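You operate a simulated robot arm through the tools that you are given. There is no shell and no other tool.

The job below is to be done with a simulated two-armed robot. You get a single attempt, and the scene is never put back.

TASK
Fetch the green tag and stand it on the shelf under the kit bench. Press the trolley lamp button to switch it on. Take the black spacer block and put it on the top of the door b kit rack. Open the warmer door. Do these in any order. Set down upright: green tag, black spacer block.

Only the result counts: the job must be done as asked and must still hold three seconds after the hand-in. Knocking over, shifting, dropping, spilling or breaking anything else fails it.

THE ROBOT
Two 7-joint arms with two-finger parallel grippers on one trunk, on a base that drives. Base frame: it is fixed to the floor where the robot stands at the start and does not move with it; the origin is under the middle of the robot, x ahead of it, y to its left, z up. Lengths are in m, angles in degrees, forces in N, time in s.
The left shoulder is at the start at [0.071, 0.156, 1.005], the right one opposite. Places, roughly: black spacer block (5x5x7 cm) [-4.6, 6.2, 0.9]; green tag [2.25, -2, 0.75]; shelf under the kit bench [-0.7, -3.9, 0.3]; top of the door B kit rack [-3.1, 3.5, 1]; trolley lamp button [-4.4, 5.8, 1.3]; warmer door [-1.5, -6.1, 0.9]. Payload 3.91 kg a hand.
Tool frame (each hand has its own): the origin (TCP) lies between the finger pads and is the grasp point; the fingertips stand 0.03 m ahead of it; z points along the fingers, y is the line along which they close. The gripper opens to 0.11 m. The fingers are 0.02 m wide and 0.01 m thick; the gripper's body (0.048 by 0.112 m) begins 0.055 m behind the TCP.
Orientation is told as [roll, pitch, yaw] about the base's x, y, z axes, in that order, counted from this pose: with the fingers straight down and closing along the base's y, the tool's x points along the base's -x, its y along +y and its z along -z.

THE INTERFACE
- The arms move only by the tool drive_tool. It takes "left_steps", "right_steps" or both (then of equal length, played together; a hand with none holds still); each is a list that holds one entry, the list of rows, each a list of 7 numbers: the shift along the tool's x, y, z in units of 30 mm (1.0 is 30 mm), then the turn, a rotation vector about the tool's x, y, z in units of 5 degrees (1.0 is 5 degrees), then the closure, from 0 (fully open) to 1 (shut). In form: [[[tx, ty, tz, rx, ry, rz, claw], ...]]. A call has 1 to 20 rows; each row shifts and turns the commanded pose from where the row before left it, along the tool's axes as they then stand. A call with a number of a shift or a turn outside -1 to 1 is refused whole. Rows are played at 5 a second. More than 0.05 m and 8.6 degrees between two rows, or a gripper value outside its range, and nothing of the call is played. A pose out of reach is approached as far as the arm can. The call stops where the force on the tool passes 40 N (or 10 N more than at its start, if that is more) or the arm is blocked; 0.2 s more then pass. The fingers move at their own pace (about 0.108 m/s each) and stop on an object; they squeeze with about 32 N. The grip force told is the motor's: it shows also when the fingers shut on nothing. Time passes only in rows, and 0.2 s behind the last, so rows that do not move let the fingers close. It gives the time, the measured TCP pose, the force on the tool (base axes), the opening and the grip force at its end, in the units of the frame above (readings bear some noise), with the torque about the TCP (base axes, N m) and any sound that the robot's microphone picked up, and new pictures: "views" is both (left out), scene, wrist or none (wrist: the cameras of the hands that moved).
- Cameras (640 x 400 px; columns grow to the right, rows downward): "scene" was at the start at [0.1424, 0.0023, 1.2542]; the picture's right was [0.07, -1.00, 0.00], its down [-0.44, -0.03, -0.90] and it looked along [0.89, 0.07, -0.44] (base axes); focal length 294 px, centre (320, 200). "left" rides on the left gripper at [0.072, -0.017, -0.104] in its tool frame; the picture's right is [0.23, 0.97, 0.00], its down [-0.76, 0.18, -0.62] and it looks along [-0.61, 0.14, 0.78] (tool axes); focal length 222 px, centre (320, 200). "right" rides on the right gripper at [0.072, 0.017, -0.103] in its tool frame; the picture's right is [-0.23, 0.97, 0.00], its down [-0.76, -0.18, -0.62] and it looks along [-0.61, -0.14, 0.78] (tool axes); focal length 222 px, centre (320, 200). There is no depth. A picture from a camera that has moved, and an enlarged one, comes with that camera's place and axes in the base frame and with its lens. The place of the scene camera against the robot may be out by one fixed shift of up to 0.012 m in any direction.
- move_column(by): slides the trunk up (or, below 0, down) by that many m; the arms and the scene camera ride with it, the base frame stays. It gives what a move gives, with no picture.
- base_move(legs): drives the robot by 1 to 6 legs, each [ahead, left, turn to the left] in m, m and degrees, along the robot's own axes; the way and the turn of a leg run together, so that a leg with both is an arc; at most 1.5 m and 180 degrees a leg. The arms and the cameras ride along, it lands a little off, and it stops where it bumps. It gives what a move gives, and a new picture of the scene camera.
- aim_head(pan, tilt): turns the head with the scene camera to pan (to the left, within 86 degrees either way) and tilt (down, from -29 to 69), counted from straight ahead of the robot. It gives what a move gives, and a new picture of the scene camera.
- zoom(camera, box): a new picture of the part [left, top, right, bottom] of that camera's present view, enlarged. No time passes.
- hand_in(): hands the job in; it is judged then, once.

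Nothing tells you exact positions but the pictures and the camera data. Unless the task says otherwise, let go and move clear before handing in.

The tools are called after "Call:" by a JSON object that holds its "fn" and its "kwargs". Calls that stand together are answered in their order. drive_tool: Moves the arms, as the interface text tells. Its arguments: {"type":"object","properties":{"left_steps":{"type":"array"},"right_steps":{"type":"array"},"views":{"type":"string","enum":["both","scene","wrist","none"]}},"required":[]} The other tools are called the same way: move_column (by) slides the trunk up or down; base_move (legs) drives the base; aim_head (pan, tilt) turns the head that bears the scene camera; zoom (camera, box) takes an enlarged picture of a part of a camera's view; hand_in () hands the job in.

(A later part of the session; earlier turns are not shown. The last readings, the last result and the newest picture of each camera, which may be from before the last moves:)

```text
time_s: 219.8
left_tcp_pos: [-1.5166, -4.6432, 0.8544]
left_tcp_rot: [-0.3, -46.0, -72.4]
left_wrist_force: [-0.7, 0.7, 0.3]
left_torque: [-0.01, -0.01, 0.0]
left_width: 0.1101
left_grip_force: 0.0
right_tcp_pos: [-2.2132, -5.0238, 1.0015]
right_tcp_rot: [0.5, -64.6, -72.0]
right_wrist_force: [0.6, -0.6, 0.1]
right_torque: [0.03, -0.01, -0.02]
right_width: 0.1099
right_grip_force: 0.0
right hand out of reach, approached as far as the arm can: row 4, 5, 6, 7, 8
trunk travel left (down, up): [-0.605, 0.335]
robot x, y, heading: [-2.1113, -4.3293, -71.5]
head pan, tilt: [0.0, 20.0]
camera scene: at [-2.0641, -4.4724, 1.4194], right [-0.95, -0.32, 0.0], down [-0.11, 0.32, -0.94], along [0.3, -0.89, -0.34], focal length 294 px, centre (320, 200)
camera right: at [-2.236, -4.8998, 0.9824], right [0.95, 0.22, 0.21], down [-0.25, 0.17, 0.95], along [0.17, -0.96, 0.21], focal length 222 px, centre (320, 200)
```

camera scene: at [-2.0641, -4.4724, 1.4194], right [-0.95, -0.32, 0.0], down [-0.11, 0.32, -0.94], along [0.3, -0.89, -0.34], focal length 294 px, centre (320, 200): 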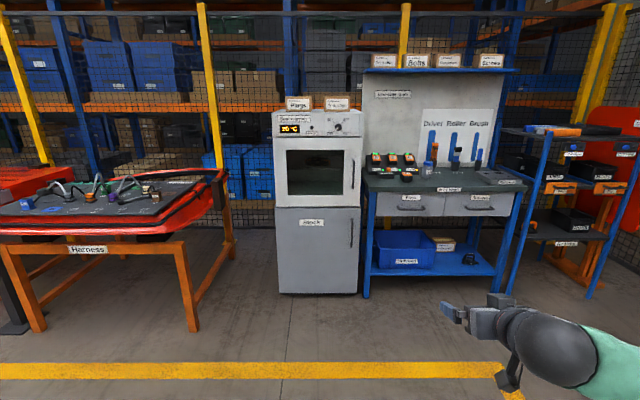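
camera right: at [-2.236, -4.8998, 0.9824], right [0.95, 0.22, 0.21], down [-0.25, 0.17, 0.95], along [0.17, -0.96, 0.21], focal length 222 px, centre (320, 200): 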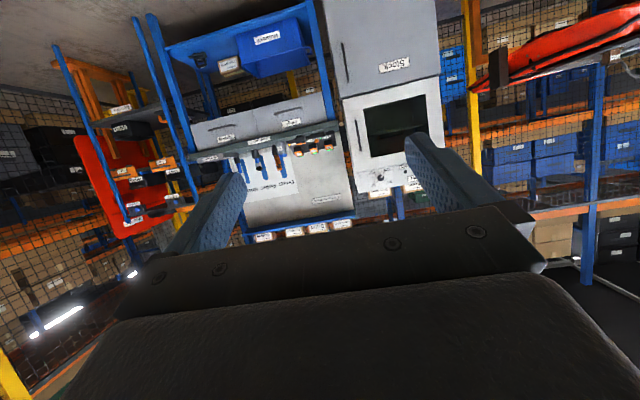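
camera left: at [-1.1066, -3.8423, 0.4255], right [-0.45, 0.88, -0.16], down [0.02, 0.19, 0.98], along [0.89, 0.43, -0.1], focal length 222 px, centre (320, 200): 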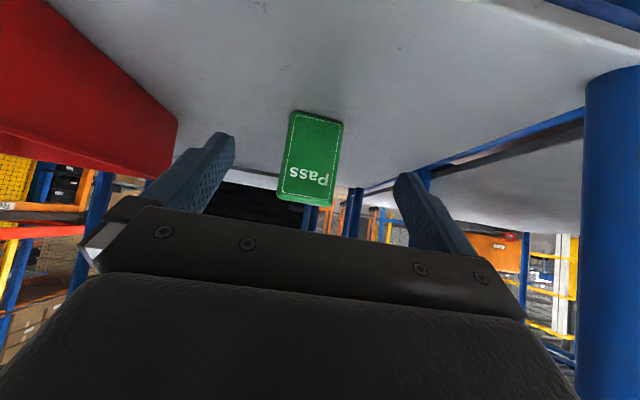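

Call:
{"fn": "base_move", "kwargs": {"legs": [[1.0, 0.1, 0]]}}

Call:
{"fn": "drive_tool", "kwargs": {"right_steps": [[[-0.25, 0, 0.5, 0, 0, 0, 0], [-0.25, 0, 0.5, 0, 0, 0, 0], [-0.25, 0, 0.5, 0, 0, 0, 0], [0, 0, 0, 0, -0.5, 0, 0], [0, 0, 0, 0, -0.5, 0, 0], [0, 0, 0, 0, -0.5, 0, 0]]]}}

```text
time_s: 225.0
left_tcp_pos: [-1.112, -5.5713, 0.8534]
left_tcp_rot: [-0.2, -45.9, -73.1]
left_wrist_force: [0.1, -0.6, 0.4]
left_torque: [-0.04, 0.0, -0.01]
left_width: 0.11
left_grip_force: 0.0
right_tcp_pos: [-1.8122, -5.9444, 1.0029]
right_tcp_rot: [0.5, -64.5, -72.8]
right_wrist_force: [0.0, 0.4, 0.5]
right_torque: [-0.03, -0.01, -0.02]
right_width: 0.1101
right_grip_force: 0.0
trunk travel left (down, up): [-0.605, 0.335]
robot x, y, heading: [-1.7001, -5.2514, -72.4]
head pan, tilt: [0.0, 20.0]
camera scene: at [-1.6568, -5.3946, 1.4193], right [-0.95, -0.3, 0.0], down [-0.1, 0.33, -0.94], along [0.29, -0.89, -0.34], focal length 294 px, centre (320, 200)
```

scene: 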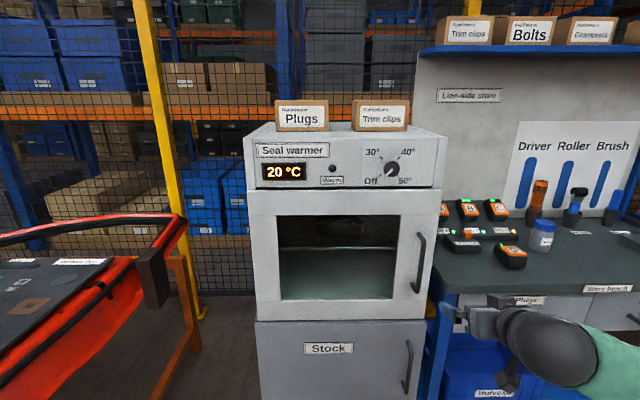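

```text
time_s: 226.4
left_tcp_pos: [-1.1121, -5.5716, 0.8552]
left_tcp_rot: [0.0, -45.8, -73.2]
left_wrist_force: [0.4, -0.1, 0.2]
left_torque: [0.0, 0.0, -0.02]
left_width: 0.1104
left_grip_force: 0.1
right_tcp_pos: [-1.799, -5.9899, 1.0034]
right_tcp_rot: [0.5, -67.0, -72.9]
right_wrist_force: [0.6, -0.5, -0.1]
right_torque: [-0.01, 0.01, -0.02]
right_width: 0.1099
right_grip_force: 0.1
right hand out of reach, approached as far as the arm can: row 6
trunk travel left (down, up): [-0.605, 0.335]
robot x, y, heading: [-1.702, -5.255, -72.4]
head pan, tilt: [0.0, 20.0]
camera scene: at [-1.6573, -5.3942, 1.4193], right [-0.95, -0.3, 0.0], down [-0.1, 0.33, -0.94], along [0.29, -0.9, -0.34], focal length 294 px, centre (320, 200)
camera right: at [-1.8208, -5.8672, 0.9781], right [0.95, 0.21, 0.21], down [-0.26, 0.21, 0.94], along [0.15, -0.96, 0.25], focal length 222 px, centre (320, 200)
```

scene: 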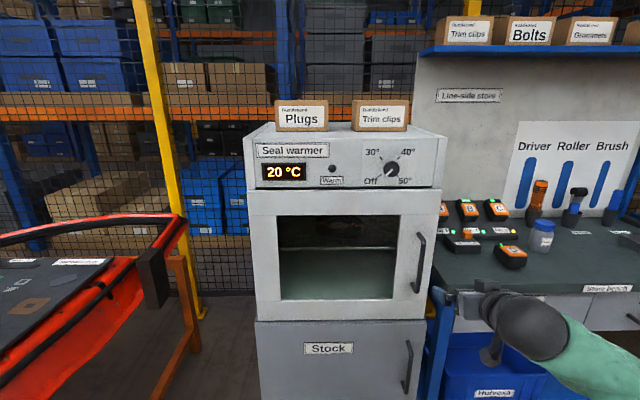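
right: 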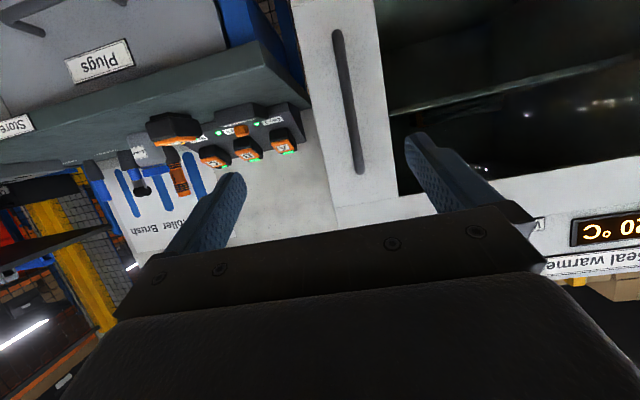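

Triangulating puts the handle about 0.21 m ahead of the right hand and slightly to its left. I'll line up and approach partway.

Call:
{"fn": "drive_tool", "kwargs": {"right_steps": [[[0, 0.28, 0.9, 0, 0, 0, 0], [0, 0.28, 0.9, 0, 0, 0, 0], [0, 0.28, 0.9, 0, 0, 0, 0], [0, 0.28, 0.9, 0, 0, 0, 0]]]}}

Call:
{"fn": "zoom", "kwargs": {"camera": "scene", "box": [360, 200, 560, 325]}}

```text
time_s: 227.4
left_tcp_pos: [-1.1122, -5.5708, 0.8542]
left_tcp_rot: [-0.3, -45.8, -73.2]
left_wrist_force: [0.3, 0.7, 0.6]
left_torque: [-0.04, -0.04, 0.0]
left_width: 0.11
left_grip_force: 0.1
right_tcp_pos: [-1.7982, -5.9978, 0.9995]
right_tcp_rot: [0.6, -66.8, -72.8]
right_wrist_force: [0.3, -0.1, 0.6]
right_torque: [-0.02, 0.0, 0.01]
right_width: 0.1098
right_grip_force: 0.1
right hand out of reach, approached as far as the arm can: row 1, 2, 3, 4
trunk travel left (down, up): [-0.605, 0.335]
robot x, y, heading: [-1.7019, -5.2512, -72.4]
head pan, tilt: [0.0, 20.0]
camera scene: at [-1.657, -5.3941, 1.4194], right [-0.95, -0.3, 0.0], down [-0.1, 0.33, -0.94], along [0.29, -0.9, -0.34], focal length 294 px, centre (320, 200)
camera right: at [-1.8196, -5.8753, 0.9733], right [0.95, 0.21, 0.21], down [-0.26, 0.21, 0.94], along [0.16, -0.96, 0.25], focal length 222 px, centre (320, 200)
```

scene: 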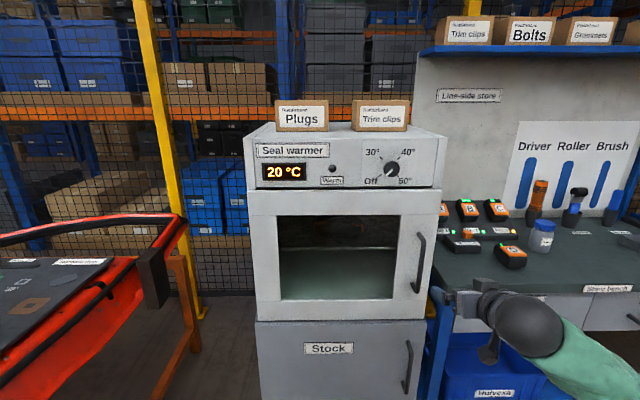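
right: 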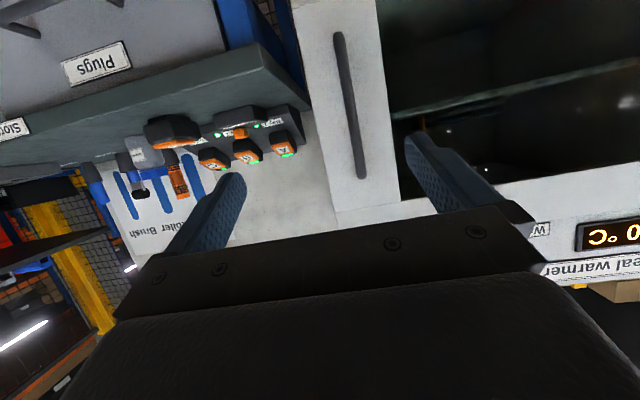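

```text
3.20 times, centred on (460, 262) of scene
camera zoom: at [-1.657, -5.3941, 1.4194], right [-0.95, -0.3, 0.0], down [-0.1, 0.33, -0.94], along [0.29, -0.9, -0.34], focal length 942 px, centre (-128, 0)
```

zoom: 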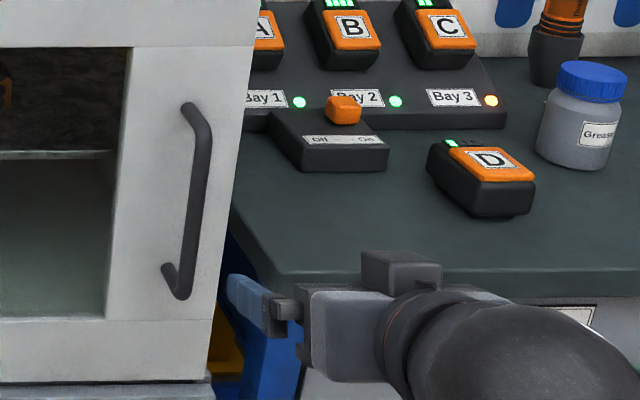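

The arm can't reach with the wrist that flat. I'll lower the pitch and see where it settles.

Call:
{"fn": "drive_tool", "kwargs": {"right_steps": [[[0, 0, 0, 0, 1, 0, 0], [0, 0, 0, 0, 1, 0, 0], [0, 0, 0, 0, 1, 0, 0], [0, 0, 0, 0, 1, 0, 0], [0, 0, 0, 0, 1, 0, 0]]], "views": "wrist"}}

```text
time_s: 228.6
left_tcp_pos: [-1.1131, -5.5707, 0.854]
left_tcp_rot: [-0.3, -45.9, -73.2]
left_wrist_force: [0.3, -0.6, -0.1]
left_torque: [0.01, -0.01, 0.0]
left_width: 0.1104
left_grip_force: 0.0
right_tcp_pos: [-1.7979, -5.9965, 0.9992]
right_tcp_rot: [0.3, -41.9, -72.5]
right_wrist_force: [-0.3, 0.1, 0.5]
right_torque: [-0.03, 0.01, 0.0]
right_width: 0.1101
right_grip_force: 0.1
trunk travel left (down, up): [-0.605, 0.335]
robot x, y, heading: [-1.701, -5.2538, -72.1]
head pan, tilt: [0.0, 20.0]
camera right: at [-1.8192, -5.875, 1.0281], right [0.98, 0.13, 0.16], down [-0.13, -0.2, 0.97], along [0.16, -0.97, -0.18], focal length 222 px, centre (320, 200)
```

right: 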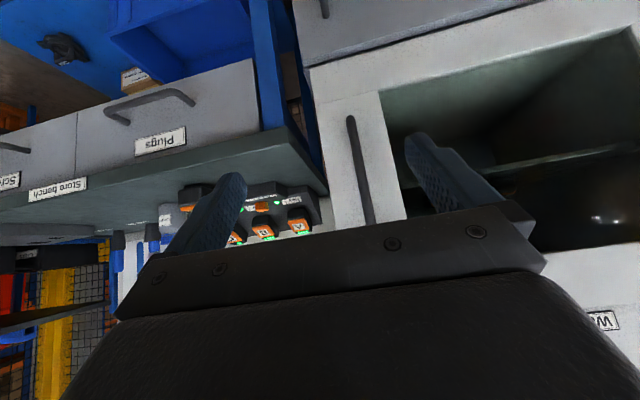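

Call:
{"fn": "move_column", "kwargs": {"by": -0.25}}

Call:
{"fn": "drive_tool", "kwargs": {"right_steps": [[[-0.7, 0.1, -0.7, 0, 0, 0, 0], [-0.7, 0.1, -0.7, 0, 0, 0, 0], [-0.7, 0.1, -0.7, 0, 0, 0, 0], [-0.7, 0.1, -0.7, 0, 0, 0, 0], [-0.7, 0.1, -0.7, 0, 0, 0, 0], [-0.7, 0.1, -0.7, 0, 0, 0, 0], [-0.7, 0.1, -0.7, 0, 0, 0, 0], [0, 0, 0, 0, -1, 0, 0], [0, 0, 0, 0, -1, 0, 0], [0, 0, 0, 0, -1, 0, 0], [0, 0, 0, 0, -1, 0, 0], [0, 0, 0, 0, -1, 0, 0], [0, 0, 0, 0, -1, 0, 0]]]}}

```text
time_s: 231.2
left_tcp_pos: [-1.1116, -5.5711, 0.6044]
left_tcp_rot: [-0.2, -45.9, -73.3]
left_wrist_force: [0.7, -0.4, 0.6]
left_torque: [0.02, 0.0, 0.02]
left_width: 0.1101
left_grip_force: 0.0
right_tcp_pos: [-1.7985, -5.9983, 0.7494]
right_tcp_rot: [0.4, -42.0, -72.5]
right_wrist_force: [0.8, -0.1, -0.2]
right_torque: [-0.02, 0.02, -0.01]
right_width: 0.11
right_grip_force: 0.1
trunk travel left (down, up): [-0.355, 0.585]
robot x, y, heading: [-1.703, -5.2527, -72.4]
head pan, tilt: [0.0, 20.0]
```

```text
time_s: 234.0
left_tcp_pos: [-1.1112, -5.5705, 0.6032]
left_tcp_rot: [-0.1, -45.9, -73.3]
left_wrist_force: [0.3, -0.2, 0.6]
left_torque: [0.0, -0.02, -0.01]
left_width: 0.11
left_grip_force: 0.0
right_tcp_pos: [-1.7756, -6.0016, 0.9573]
right_tcp_rot: [0.6, -72.1, -73.0]
right_wrist_force: [1.2, 0.2, -0.6]
right_torque: [0.0, 0.0, -0.02]
right_width: 0.1098
right_grip_force: 0.0
trunk travel left (down, up): [-0.355, 0.585]
robot x, y, heading: [-1.7019, -5.2529, -72.2]
head pan, tilt: [0.0, 20.0]
camera scene: at [-1.6571, -5.3941, 1.1694], right [-0.95, -0.3, 0.0], down [-0.1, 0.33, -0.94], along [0.29, -0.89, -0.34], focal length 294 px, centre (320, 200)
camera right: at [-1.7958, -5.8819, 0.9209], right [0.95, 0.23, 0.22], down [-0.28, 0.29, 0.92], along [0.15, -0.93, 0.34], focal length 222 px, centre (320, 200)
```

scene: 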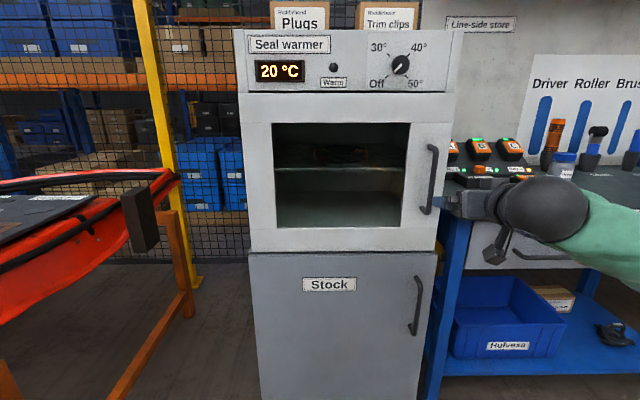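
right: 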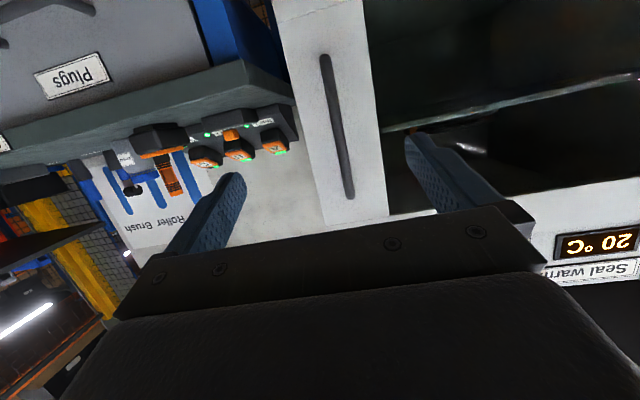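

Now the hand can point nearly level. The handle is about 0.185 m ahead and 1.6 cm left of the TCP, so I'll move in.

Call:
{"fn": "drive_tool", "kwargs": {"right_steps": [[[-0.28, 0.11, 0.95, 0, 0, 0, 0], [-0.28, 0.11, 0.95, 0, 0, 0, 0], [-0.28, 0.11, 0.95, 0, 0, 0, 0], [-0.28, 0.11, 0.95, 0, 0, 0, 0]]]}}

Call:
{"fn": "zoom", "kwargs": {"camera": "scene", "box": [380, 120, 540, 240]}}

```text
time_s: 235.0
left_tcp_pos: [-1.1126, -5.5712, 0.6039]
left_tcp_rot: [-0.2, -45.9, -73.2]
left_wrist_force: [0.2, 0.2, 0.4]
left_torque: [0.01, -0.04, 0.0]
left_width: 0.1102
left_grip_force: 0.1
right_tcp_pos: [-1.7291, -6.1113, 0.9544]
right_tcp_rot: [0.7, -72.0, -73.2]
right_wrist_force: [-0.3, 0.0, 0.1]
right_torque: [0.0, 0.04, 0.04]
right_width: 0.1098
right_grip_force: 0.0
trunk travel left (down, up): [-0.355, 0.585]
robot x, y, heading: [-1.7008, -5.2536, -72.0]
head pan, tilt: [0.0, 20.0]
camera scene: at [-1.6571, -5.3942, 1.1693], right [-0.95, -0.3, 0.0], down [-0.1, 0.33, -0.94], along [0.29, -0.9, -0.34], focal length 294 px, centre (320, 200)
camera right: at [-1.7491, -5.9907, 0.9186], right [0.95, 0.23, 0.22], down [-0.28, 0.29, 0.92], along [0.14, -0.93, 0.34], focal length 222 px, centre (320, 200)
```

scene: 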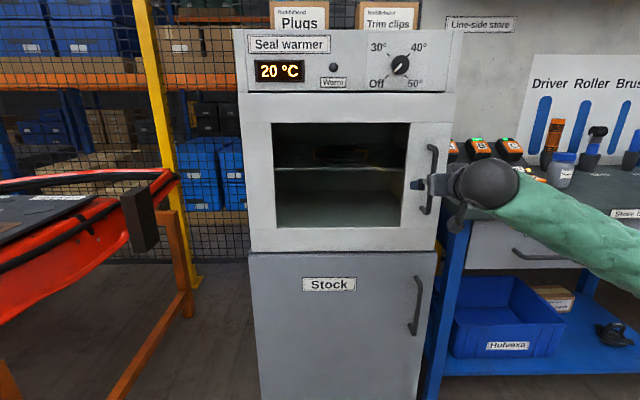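
right: 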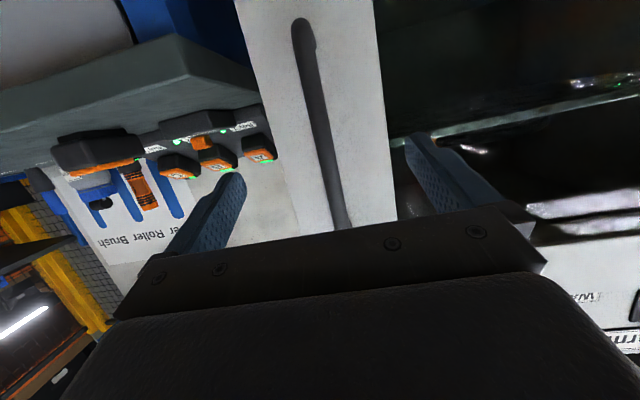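

```text
3.33 times, centred on (460, 180) of scene
camera zoom: at [-1.6571, -5.3942, 1.1693], right [-0.95, -0.3, 0.0], down [-0.1, 0.33, -0.94], along [0.29, -0.9, -0.34], focal length 982 px, centre (-147, 267)
```

zoom: 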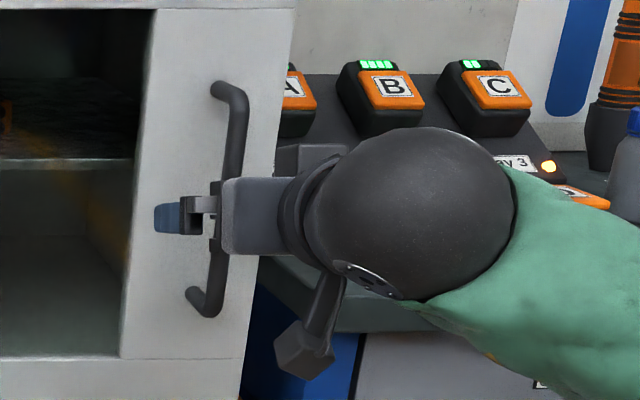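

The two wrist views agree: the bar is 5 cm ahead and centred. I'll move in 4 cm and close on it.

Call:
{"fn": "drive_tool", "kwargs": {"right_steps": [[[-0.21, 0.08, 0.66, 0, 0, 0, 0], [-0.21, 0.08, 0.66, 0, 0, 0, 0], [0, 0, 0, 0, 0, 0, 1], [0, 0, 0, 0, 0, 0, 1], [0, 0, 0, 0, 0, 0, 1], [0, 0, 0, 0, 0, 0, 1], [0, 0, 0, 0, 0, 0, 1]]]}}

```text
time_s: 236.6
left_tcp_pos: [-1.1129, -5.5719, 0.6046]
left_tcp_rot: [0.0, -45.9, -73.2]
left_wrist_force: [-0.7, 0.9, -0.4]
left_torque: [0.0, -0.01, 0.01]
left_width: 0.11
left_grip_force: 0.0
right_tcp_pos: [-1.7119, -6.1504, 0.9541]
right_tcp_rot: [0.8, -72.0, -73.4]
right_wrist_force: [-22.9, -4.8, 1.5]
right_torque: [0.23, 0.55, -0.3]
right_width: 0.0137
right_grip_force: 45.3
trunk travel left (down, up): [-0.355, 0.585]
robot x, y, heading: [-1.7001, -5.2497, -72.4]
head pan, tilt: [0.0, 20.0]
camera scene: at [-1.6588, -5.3945, 1.1694], right [-0.95, -0.3, 0.0], down [-0.1, 0.33, -0.94], along [0.29, -0.9, -0.34], focal length 294 px, centre (320, 200)
camera right: at [-1.732, -6.0302, 0.9178], right [0.95, 0.22, 0.22], down [-0.28, 0.29, 0.92], along [0.14, -0.93, 0.34], focal length 222 px, centre (320, 200)
```

scene: 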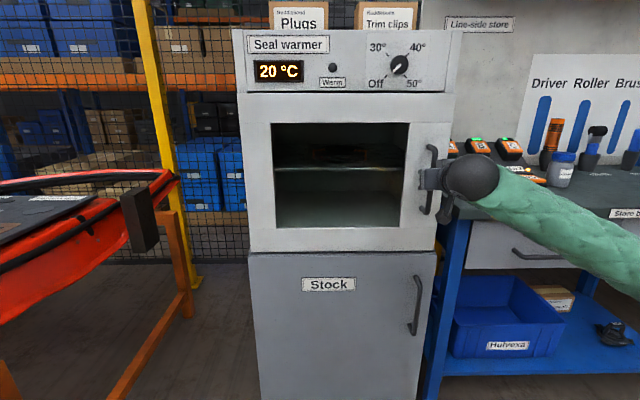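
right: 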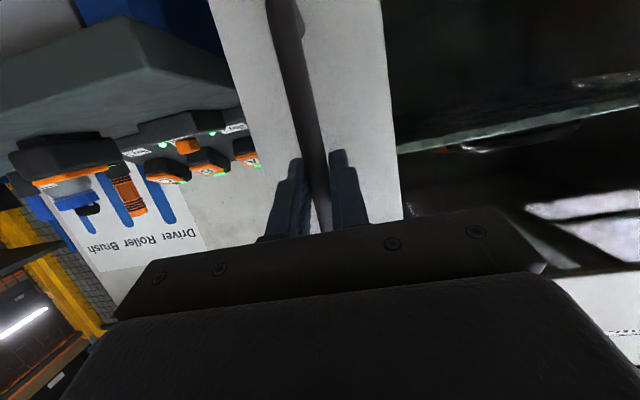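

The bar is gripped. I'll relieve the side load slightly and start pulling along the door's arc.

Call:
{"fn": "drive_tool", "kwargs": {"right_steps": [[[0, -0.12, 0, 0, 0, 0, 1], [0.23, 0.09, -0.7, 0, 0, 0, 1], [0.23, 0.09, -0.7, 0, 0, 0, 1], [0.227, 0.16, -0.697, 0, 0, 0, 1], [0.227, 0.16, -0.697, 0, 0, 0, 1]]]}}

```text
time_s: 237.8
left_tcp_pos: [-1.1106, -5.5701, 0.6037]
left_tcp_rot: [-0.2, -46.0, -73.2]
left_wrist_force: [1.0, -1.0, -0.1]
left_torque: [-0.03, 0.01, -0.01]
left_width: 0.1102
left_grip_force: 0.0
right_tcp_pos: [-1.7236, -6.0597, 0.9547]
right_tcp_rot: [0.6, -72.1, -72.8]
right_wrist_force: [7.8, 1.6, 18.3]
right_torque: [-0.17, 0.32, 0.29]
right_width: 0.0136
right_grip_force: 45.3
trunk travel left (down, up): [-0.355, 0.585]
robot x, y, heading: [-1.6961, -5.2529, -72.0]
head pan, tilt: [0.0, 20.0]
camera scene: at [-1.6561, -5.3928, 1.1697], right [-0.95, -0.31, 0.0], down [-0.11, 0.32, -0.94], along [0.29, -0.9, -0.34], focal length 294 px, centre (320, 200)
camera right: at [-1.744, -5.9401, 0.9172], right [0.95, 0.23, 0.22], down [-0.28, 0.29, 0.92], along [0.15, -0.93, 0.34], focal length 222 px, centre (320, 200)
```

scene: 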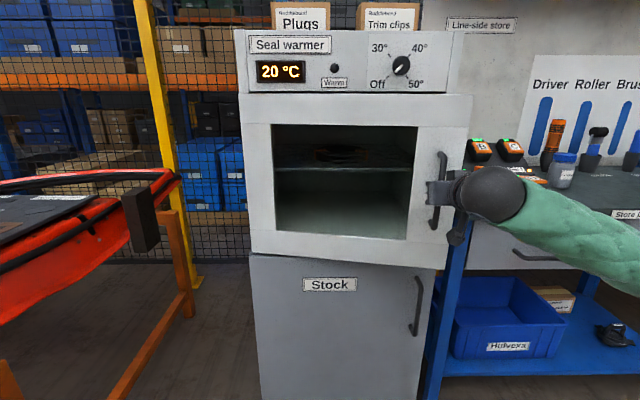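
right: 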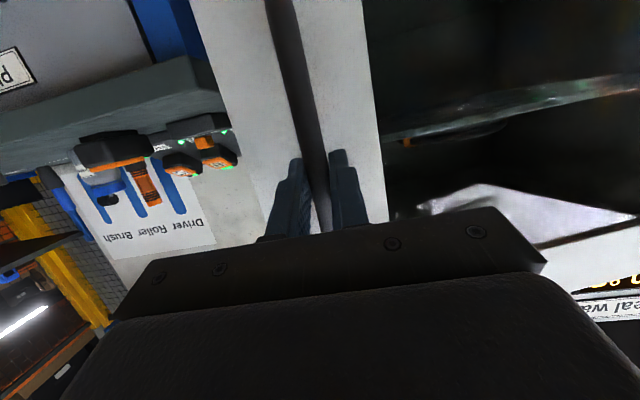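

The door is opening. Continuing along the arc.

Call:
{"fn": "drive_tool", "kwargs": {"right_steps": [[[0.222, 0.215, -0.683, 0, 0, 0, 1], [0.222, 0.215, -0.683, 0, 0, 0, 1], [0.215, 0.28, -0.661, 0, 0, 0, 1], [0.215, 0.28, -0.661, 0, 0, 0, 1], [0.207, 0.34, -0.636, 0, 0, 0, 1], [0.207, 0.34, -0.636, 0, 0, 0, 1]]]}}

```text
time_s: 238.7
left_tcp_pos: [-1.1101, -5.5702, 0.6044]
left_tcp_rot: [-0.2, -45.9, -73.0]
left_wrist_force: [0.1, -0.3, -0.1]
left_torque: [-0.04, -0.03, 0.0]
left_width: 0.1101
left_grip_force: 0.1
right_tcp_pos: [-1.72, -5.9809, 0.9521]
right_tcp_rot: [0.9, -72.0, -72.5]
right_wrist_force: [12.4, -2.7, 1.7]
right_torque: [-0.48, 0.02, 0.28]
right_width: 0.0141
right_grip_force: 45.2
trunk travel left (down, up): [-0.355, 0.585]
robot x, y, heading: [-1.7025, -5.2523, -72.0]
head pan, tilt: [0.0, 20.0]
stopped in row 4 (right hand): the force on the tool passed its limit at 43 N (the readings are from after the stop); the commanded pose is now the measured one
camera scene: at [-1.6555, -5.3943, 1.1691], right [-0.95, -0.31, 0.0], down [-0.11, 0.33, -0.94], along [0.29, -0.89, -0.34], focal length 294 px, centre (320, 200)
camera right: at [-1.7407, -5.8607, 0.9173], right [0.95, 0.24, 0.22], down [-0.28, 0.28, 0.92], along [0.15, -0.93, 0.33], focal length 222 px, centre (320, 200)
```

scene: 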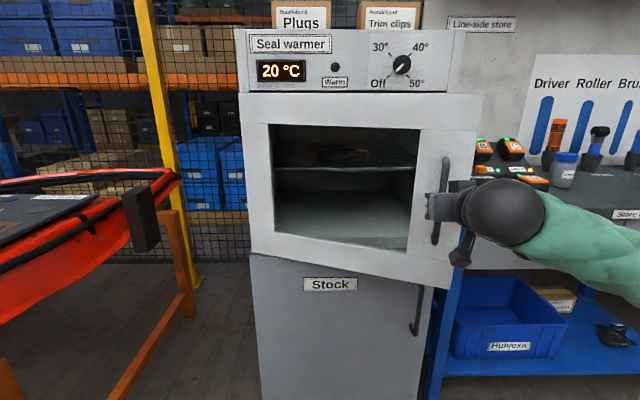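
right: 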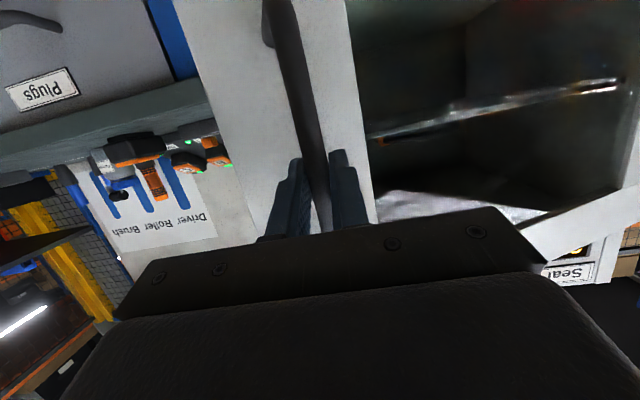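

Call:
{"fn": "drive_tool", "kwargs": {"right_steps": [[[0.0, 0.15, 0.0, 0, 0, 0, 1], [0.2, 0.36, -0.62, 0, 0, 0, 1], [0.2, 0.38, -0.62, 0, 0, 0, 1], [0.19, 0.42, -0.6, 0, 0, 0, 1], [0.19, 0.44, -0.59, 0, 0, 0, 1]]]}}

```text
time_s: 239.7
left_tcp_pos: [-1.1133, -5.5716, 0.6052]
left_tcp_rot: [-0.1, -46.0, -73.3]
left_wrist_force: [-0.4, -0.3, -0.2]
left_torque: [0.0, -0.01, 0.01]
left_width: 0.11
left_grip_force: 0.1
right_tcp_pos: [-1.7076, -5.9207, 0.9537]
right_tcp_rot: [0.5, -72.0, -73.1]
right_wrist_force: [-11.7, 2.5, -0.7]
right_torque: [-0.28, 0.46, -0.3]
right_width: 0.0141
right_grip_force: 45.0
trunk travel left (down, up): [-0.355, 0.585]
robot x, y, heading: [-1.7008, -5.2523, -72.2]
head pan, tilt: [0.0, 20.0]
stopped in row 4 (right hand): the force on the tool passed its limit at 47 N (the readings are from after the stop); the commanded pose is now the measured one
camera scene: at [-1.6581, -5.3939, 1.1693], right [-0.95, -0.3, 0.0], down [-0.1, 0.33, -0.94], along [0.29, -0.9, -0.34], focal length 294 px, centre (320, 200)
camera right: at [-1.7274, -5.8007, 0.9172], right [0.95, 0.23, 0.22], down [-0.28, 0.29, 0.92], along [0.14, -0.93, 0.34], focal length 222 px, centre (320, 200)
```

scene: 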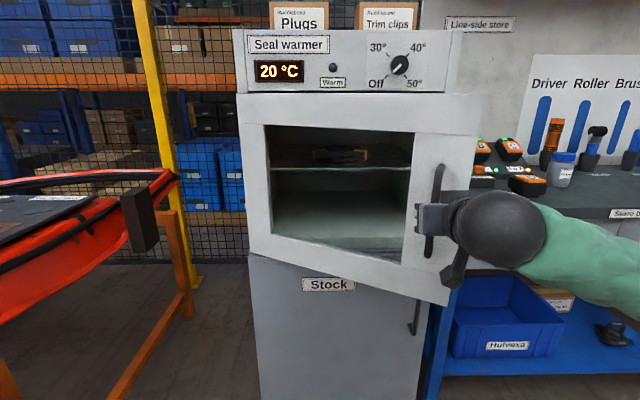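
right: 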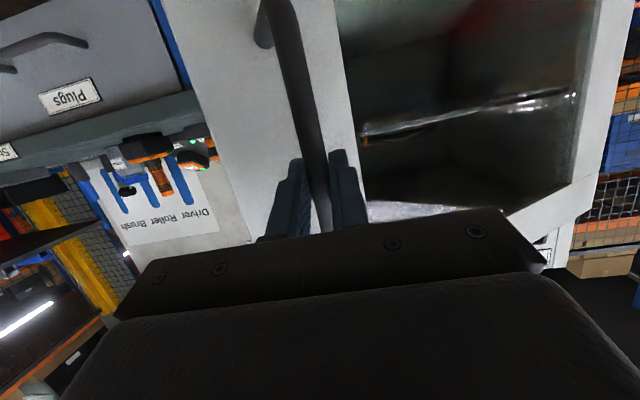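

The door is about 26° open. I'll keep the grip and use small base moves along the arc, so the hand stays at a comfortable distance.

Call:
{"fn": "base_move", "kwargs": {"legs": [[-0.03, 0.019, 0], [-0.029, 0.022, 0]]}}

```text
time_s: 241.0
left_tcp_pos: [-1.0901, -5.5029, 0.6024]
left_tcp_rot: [-0.2, -45.9, -73.3]
left_wrist_force: [0.4, -0.2, 0.5]
left_torque: [-0.01, 0.03, -0.02]
left_width: 0.1103
left_grip_force: 0.0
right_tcp_pos: [-1.6842, -5.8512, 0.9526]
right_tcp_rot: [0.3, -71.9, -72.7]
right_wrist_force: [18.2, -7.8, 6.4]
right_torque: [0.34, 0.52, 0.23]
right_width: 0.0136
right_grip_force: 45.4
trunk travel left (down, up): [-0.355, 0.585]
robot x, y, heading: [-1.6803, -5.1845, -72.6]
head pan, tilt: [0.0, 20.0]
camera scene: at [-1.6349, -5.3252, 1.1693], right [-0.95, -0.3, 0.0], down [-0.11, 0.33, -0.94], along [0.29, -0.9, -0.34], focal length 294 px, centre (320, 200)
```

scene: 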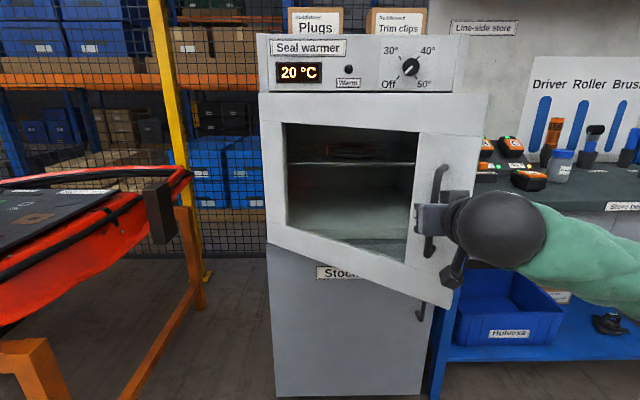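

Call:
{"fn": "base_move", "kwargs": {"legs": [[-0.025, 0.027, 0], [-0.025, 0.028, 0]]}}

Call:
{"fn": "base_move", "kwargs": {"legs": [[-0.022, 0.028, 0], [-0.022, 0.03, 0]]}}

```text
time_s: 242.4
left_tcp_pos: [-1.0533, -5.4387, 0.6053]
left_tcp_rot: [0.0, -46.1, -73.2]
left_wrist_force: [0.4, -0.6, 0.3]
left_torque: [0.03, -0.01, -0.01]
left_width: 0.11
left_grip_force: 0.1
right_tcp_pos: [-1.6491, -5.7872, 0.9537]
right_tcp_rot: [0.7, -72.0, -73.1]
right_wrist_force: [-28.1, 17.2, -9.1]
right_torque: [0.57, 0.73, -0.15]
right_width: 0.0137
right_grip_force: 45.5
trunk travel left (down, up): [-0.355, 0.585]
robot x, y, heading: [-1.6406, -5.1203, -72.4]
head pan, tilt: [0.0, 20.0]
camera scene: at [-1.5998, -5.26, 1.1694], right [-0.95, -0.3, 0.0], down [-0.1, 0.33, -0.94], along [0.29, -0.9, -0.34], focal length 294 px, centre (320, 200)
```

scene: 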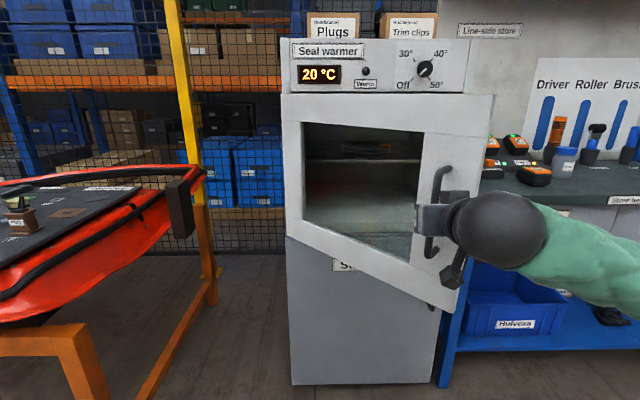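

```text
time_s: 243.7
left_tcp_pos: [-1.0102, -5.3784, 0.6038]
left_tcp_rot: [-0.1, -45.9, -73.1]
left_wrist_force: [-0.3, -0.3, 0.4]
left_torque: [-0.03, -0.04, -0.01]
left_width: 0.11
left_grip_force: 0.2
right_tcp_pos: [-1.6032, -5.7271, 0.9533]
right_tcp_rot: [0.4, -71.9, -72.6]
right_wrist_force: [5.2, -3.1, 5.2]
right_torque: [0.48, 0.58, 0.26]
right_width: 0.0136
right_grip_force: 45.2
trunk travel left (down, up): [-0.355, 0.585]
robot x, y, heading: [-1.5972, -5.0626, -72.1]
head pan, tilt: [0.0, 20.0]
camera scene: at [-1.5552, -5.2009, 1.1694], right [-0.95, -0.3, 0.0], down [-0.1, 0.33, -0.94], along [0.29, -0.9, -0.34], focal length 294 px, centre (320, 200)
```

scene: 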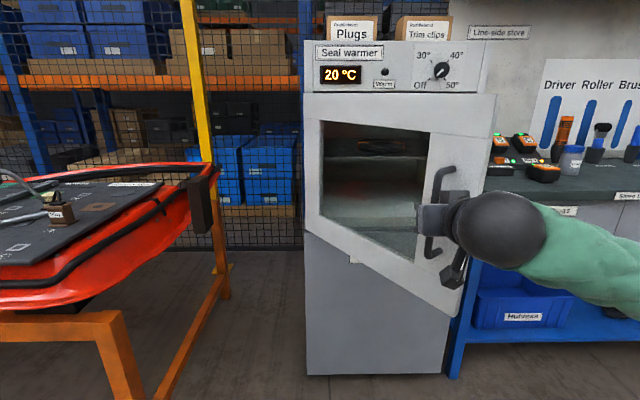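

Call:
{"fn": "base_move", "kwargs": {"legs": [[-0.019, 0.031, 0], [-0.018, 0.032, 0]]}}

Call:
{"fn": "base_move", "kwargs": {"legs": [[-0.014, 0.033, 0], [-0.013, 0.034, 0]]}}

```text
time_s: 245.2
left_tcp_pos: [-0.9612, -5.3233, 0.6034]
left_tcp_rot: [-0.1, -45.9, -73.1]
left_wrist_force: [0.2, -1.0, -0.5]
left_torque: [0.01, 0.03, -0.01]
left_width: 0.1097
left_grip_force: 0.0
right_tcp_pos: [-1.5512, -5.675, 0.952]
right_tcp_rot: [0.5, -71.9, -72.7]
right_wrist_force: [5.2, -7.3, 0.1]
right_torque: [0.12, 0.25, -0.12]
right_width: 0.0135
right_grip_force: 45.2
trunk travel left (down, up): [-0.355, 0.585]
robot x, y, heading: [-1.5506, -5.0085, -72.0]
head pan, tilt: [0.0, 20.0]
stopped in leg 2: the force on the tool passed its limit at 43 N (the readings are from after the stop); the commanded pose is now the measured one
camera scene: at [-1.5055, -5.1475, 1.1692], right [-0.95, -0.31, 0.0], down [-0.11, 0.33, -0.94], along [0.29, -0.89, -0.34], focal length 294 px, centre (320, 200)
```

scene: 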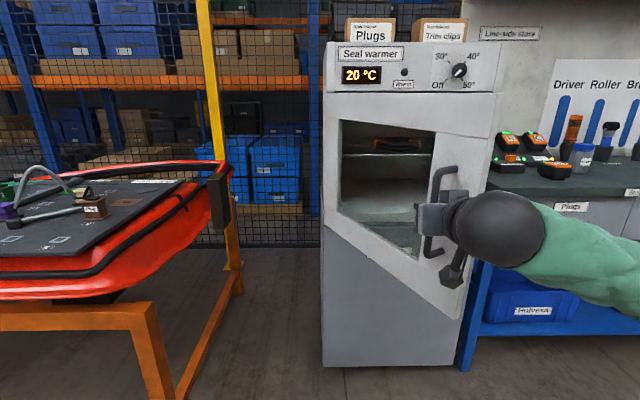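

```text
time_s: 246.4
left_tcp_pos: [-0.9282, -5.296, 0.6033]
left_tcp_rot: [0.0, -45.8, -73.1]
left_wrist_force: [0.3, -0.2, -0.1]
left_torque: [0.0, -0.01, 0.0]
left_width: 0.1101
left_grip_force: 0.0
right_tcp_pos: [-1.5193, -5.6479, 0.9533]
right_tcp_rot: [0.6, -71.9, -72.7]
right_wrist_force: [5.3, -5.9, -8.8]
right_torque: [0.16, 0.56, 0.27]
right_width: 0.0136
right_grip_force: 44.2
trunk travel left (down, up): [-0.355, 0.585]
robot x, y, heading: [-1.5153, -4.9767, -72.1]
head pan, tilt: [0.0, 20.0]
stopped in leg 2: the force on the tool passed its limit at 42 N (the readings are from after the stop); the commanded pose is now the measured one
camera scene: at [-1.4729, -5.1203, 1.1693], right [-0.95, -0.31, 0.0], down [-0.11, 0.33, -0.94], along [0.29, -0.89, -0.34], focal length 294 px, centre (320, 200)
```

scene: 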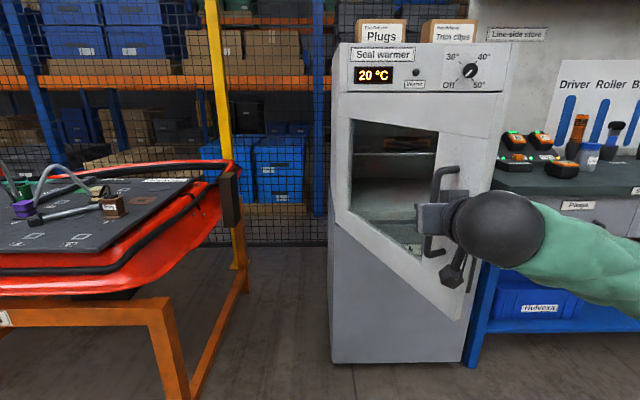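

Call:
{"fn": "base_move", "kwargs": {"legs": [[-0.01, 0.025, 0], [-0.008, 0.025, 0]]}}

Call:
{"fn": "base_move", "kwargs": {"legs": [[-0.005, 0.025, 0], [-0.004, 0.025, 0]]}}

```text
time_s: 247.6
left_tcp_pos: [-0.9019, -5.2754, 0.6025]
left_tcp_rot: [-0.2, -45.9, -73.0]
left_wrist_force: [-0.6, -0.3, 1.1]
left_torque: [0.01, 0.02, -0.05]
left_width: 0.11
left_grip_force: 0.0
right_tcp_pos: [-1.4938, -5.6312, 0.9536]
right_tcp_rot: [0.6, -71.9, -72.9]
right_wrist_force: [5.9, -8.4, -10.1]
right_torque: [0.33, 0.6, 0.26]
right_width: 0.0136
right_grip_force: 44.8
trunk travel left (down, up): [-0.355, 0.585]
robot x, y, heading: [-1.493, -4.9559, -72.3]
head pan, tilt: [0.0, 20.0]
stopped in leg 2: the force on the tool passed its limit at 42 N (the readings are from after the stop); the commanded pose is now the measured one
camera scene: at [-1.4473, -5.1005, 1.1693], right [-0.95, -0.31, 0.0], down [-0.11, 0.33, -0.94], along [0.29, -0.89, -0.34], focal length 294 px, centre (320, 200)
```

scene: 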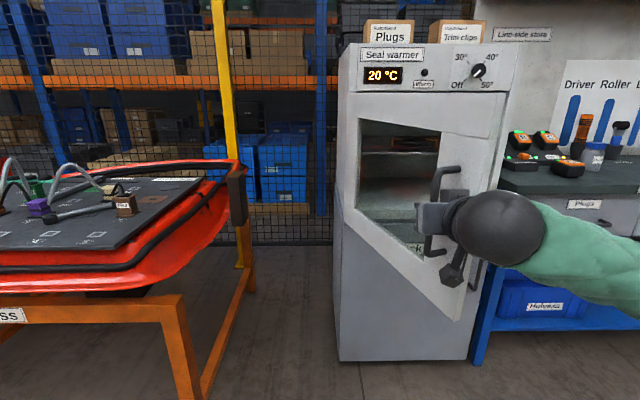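

```text
time_s: 248.8
left_tcp_pos: [-0.8583, -5.2513, 0.6039]
left_tcp_rot: [-0.2, -46.0, -73.1]
left_wrist_force: [1.0, 0.8, 0.0]
left_torque: [-0.03, -0.04, -0.02]
left_width: 0.1101
left_grip_force: 0.0
right_tcp_pos: [-1.4497, -5.6064, 0.9534]
right_tcp_rot: [0.6, -72.0, -72.9]
right_wrist_force: [1.2, -1.1, -18.3]
right_torque: [0.78, 0.74, 0.15]
right_width: 0.0137
right_grip_force: 45.4
trunk travel left (down, up): [-0.355, 0.585]
robot x, y, heading: [-1.4467, -4.9335, -72.0]
head pan, tilt: [0.0, 20.0]
camera scene: at [-1.4028, -5.0761, 1.1691], right [-0.95, -0.31, 0.0], down [-0.11, 0.33, -0.94], along [0.29, -0.89, -0.34], focal length 294 px, centre (320, 200)
```

scene: 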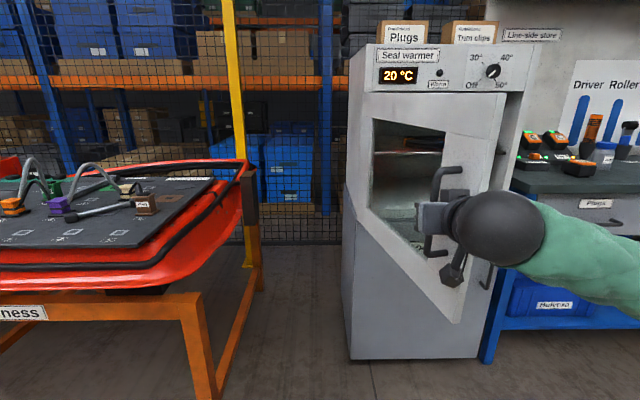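

Call:
{"fn": "base_move", "kwargs": {"legs": [[-0.002, 0.025, 0], [0, 0.025, 0]]}}

Call:
{"fn": "base_move", "kwargs": {"legs": [[0.003, 0.022, 0], [0.004, 0.022, 0]]}}

```text
time_s: 250.0
left_tcp_pos: [-0.8107, -5.2323, 0.6031]
left_tcp_rot: [-0.2, -46.0, -73.1]
left_wrist_force: [-0.2, 0.6, 0.7]
left_torque: [-0.01, 0.0, -0.02]
left_width: 0.11
left_grip_force: 0.0
right_tcp_pos: [-1.4013, -5.5865, 0.9532]
right_tcp_rot: [0.5, -72.0, -72.7]
right_wrist_force: [-4.3, 15.6, -12.8]
right_torque: [0.69, 0.66, 0.14]
right_width: 0.0137
right_grip_force: 45.0
trunk travel left (down, up): [-0.355, 0.585]
robot x, y, heading: [-1.4002, -4.9186, -71.8]
head pan, tilt: [0.0, 20.0]
camera scene: at [-1.3552, -5.0569, 1.1692], right [-0.95, -0.31, 0.0], down [-0.11, 0.33, -0.94], along [0.29, -0.89, -0.34], focal length 294 px, centre (320, 200)
```

scene: 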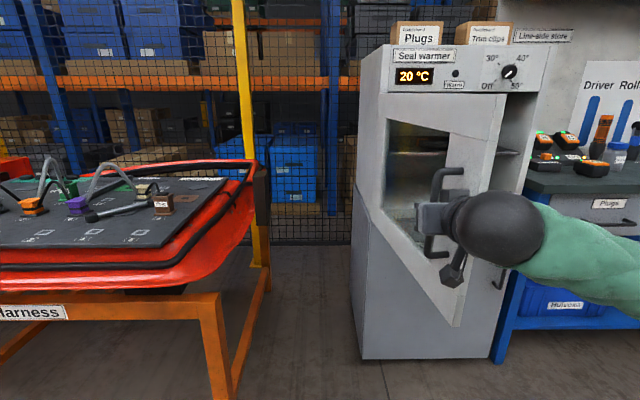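

```text
time_s: 251.2
left_tcp_pos: [-0.783, -5.2273, 0.605]
left_tcp_rot: [0.0, -46.0, -73.2]
left_wrist_force: [0.0, 0.0, -0.8]
left_torque: [0.01, -0.02, -0.03]
left_width: 0.1099
left_grip_force: 0.1
right_tcp_pos: [-1.3746, -5.5799, 0.9533]
right_tcp_rot: [0.2, -72.0, -72.3]
right_wrist_force: [-1.9, 5.6, 2.8]
right_torque: [0.39, 0.42, 0.25]
right_width: 0.0137
right_grip_force: 44.6
trunk travel left (down, up): [-0.355, 0.585]
robot x, y, heading: [-1.3711, -4.9109, -72.0]
head pan, tilt: [0.0, 20.0]
stopped in leg 2: the force on the tool passed its limit at 41 N (the readings are from after the stop); the commanded pose is now the measured one
camera scene: at [-1.3276, -5.0516, 1.1696], right [-0.95, -0.31, 0.0], down [-0.1, 0.33, -0.94], along [0.29, -0.89, -0.34], focal length 294 px, centre (320, 200)
```

scene: 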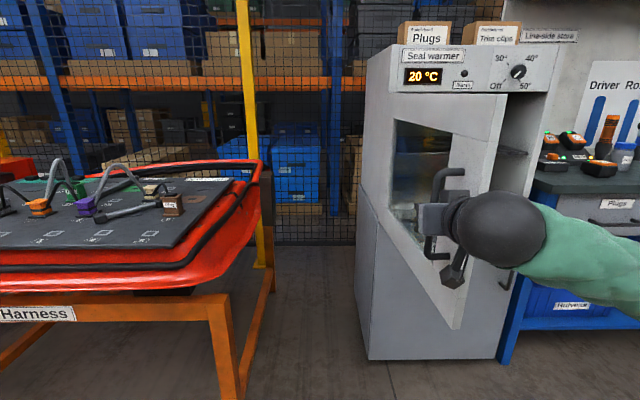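

The door is about 86° open. I'll crack the fingers open just a bit, since one sits between bar and door, and slide straight back off the handle.

Call:
{"fn": "drive_tool", "kwargs": {"right_steps": [[[0, 0, 0, 0, 0, 0, 0.76], [0, 0, 0, 0, 0, 0, 0.74], [0.1, 0, -0.3, 0, 0, 0, 0.74], [0.2, 0, -0.62, 0, 0, 0, 0.74], [0.3, 0, -0.9, 0, 0, 0, 0.74], [0.3, 0, -0.9, 0, 0, 0, 0.74], [0.3, 0, -0.9, 0, 0, 0, 0.74]]]}}

```text
time_s: 252.8
left_tcp_pos: [-0.7838, -5.2275, 0.6042]
left_tcp_rot: [-0.2, -46.0, -73.1]
left_wrist_force: [-0.1, 0.5, 0.4]
left_torque: [-0.02, -0.02, -0.02]
left_width: 0.1102
left_grip_force: 0.0
right_tcp_pos: [-1.3709, -5.5662, 0.9762]
right_tcp_rot: [0.3, -71.9, -72.3]
right_wrist_force: [1.2, 0.4, 0.2]
right_torque: [-0.01, 0.01, 0.03]
right_width: 0.0287
right_grip_force: 0.0
right hand out of reach, approached as far as the arm can: row 3, 4, 5, 6, 7
trunk travel left (down, up): [-0.355, 0.585]
robot x, y, heading: [-1.3718, -4.9096, -71.9]
head pan, tilt: [0.0, 20.0]
camera scene: at [-1.3275, -5.0523, 1.1693], right [-0.95, -0.31, 0.0], down [-0.1, 0.33, -0.94], along [0.29, -0.89, -0.34], focal length 294 px, centre (320, 200)
camera right: at [-1.392, -5.4461, 0.9403], right [0.95, 0.23, 0.22], down [-0.28, 0.29, 0.92], along [0.15, -0.93, 0.34], focal length 222 px, centre (320, 200)
```

scene: 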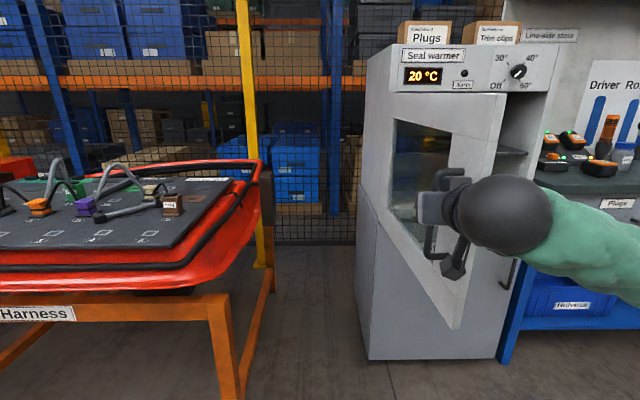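
right: 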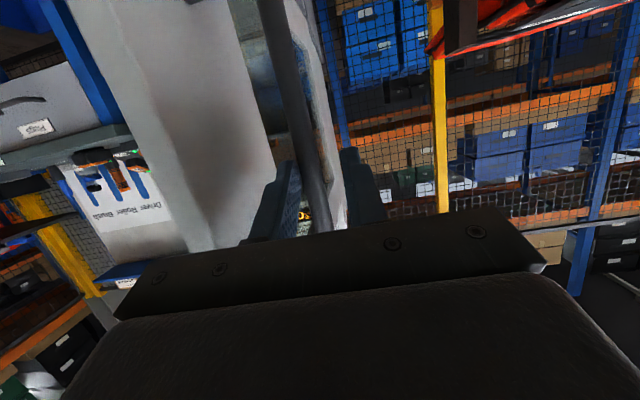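

Fingers are free around the bar, but the arm can't fold further back. I'll back the base straight out.

Call:
{"fn": "base_move", "kwargs": {"legs": [[-0.12, 0, 0]]}}

Call:
{"fn": "base_move", "kwargs": {"legs": [[-0.4, 0, 0]]}}

```text
time_s: 254.0
left_tcp_pos: [-0.8209, -5.1141, 0.6048]
left_tcp_rot: [-0.2, -46.0, -73.2]
left_wrist_force: [-0.8, 0.4, -0.6]
left_torque: [0.02, 0.0, 0.02]
left_width: 0.1099
left_grip_force: 0.1
right_tcp_pos: [-1.4094, -5.4518, 0.9773]
right_tcp_rot: [0.2, -72.0, -72.6]
right_wrist_force: [0.1, -0.3, 0.1]
right_torque: [0.0, -0.01, 0.0]
right_width: 0.0285
right_grip_force: 0.0
trunk travel left (down, up): [-0.355, 0.585]
robot x, y, heading: [-1.4098, -4.7966, -72.5]
head pan, tilt: [0.0, 20.0]
camera scene: at [-1.3645, -4.9376, 1.1695], right [-0.95, -0.3, 0.0], down [-0.1, 0.33, -0.94], along [0.29, -0.9, -0.34], focal length 294 px, centre (320, 200)
```

scene: 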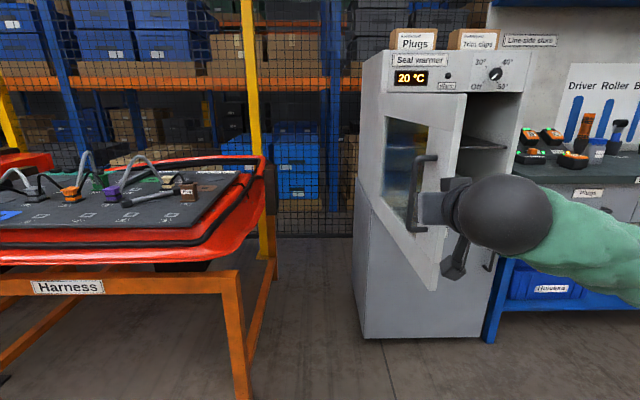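

```text
time_s: 256.5
left_tcp_pos: [-0.9438, -4.7291, 0.6047]
left_tcp_rot: [-0.1, -46.0, -73.3]
left_wrist_force: [-0.3, 0.1, -1.1]
left_torque: [0.02, 0.02, -0.03]
left_width: 0.1099
left_grip_force: 0.0
right_tcp_pos: [-1.5324, -5.066, 0.9767]
right_tcp_rot: [0.3, -71.9, -72.6]
right_wrist_force: [-0.3, 0.8, 0.3]
right_torque: [0.02, 0.01, -0.01]
right_width: 0.0289
right_grip_force: 0.1
trunk travel left (down, up): [-0.355, 0.585]
robot x, y, heading: [-1.5307, -4.4095, -72.2]
head pan, tilt: [0.0, 20.0]
camera scene: at [-1.4877, -4.5529, 1.1694], right [-0.95, -0.3, 0.0], down [-0.1, 0.33, -0.94], along [0.29, -0.89, -0.34], focal length 294 px, centre (320, 200)
```

scene: 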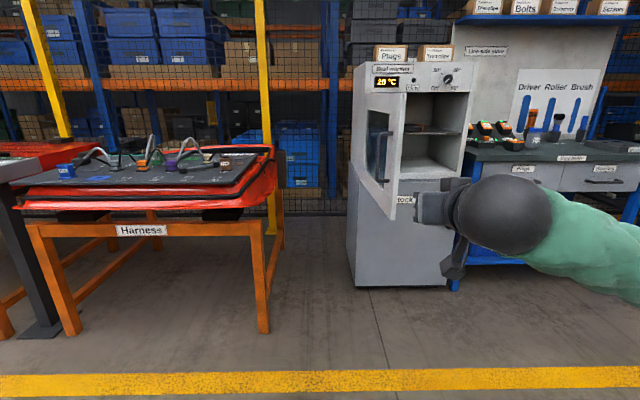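

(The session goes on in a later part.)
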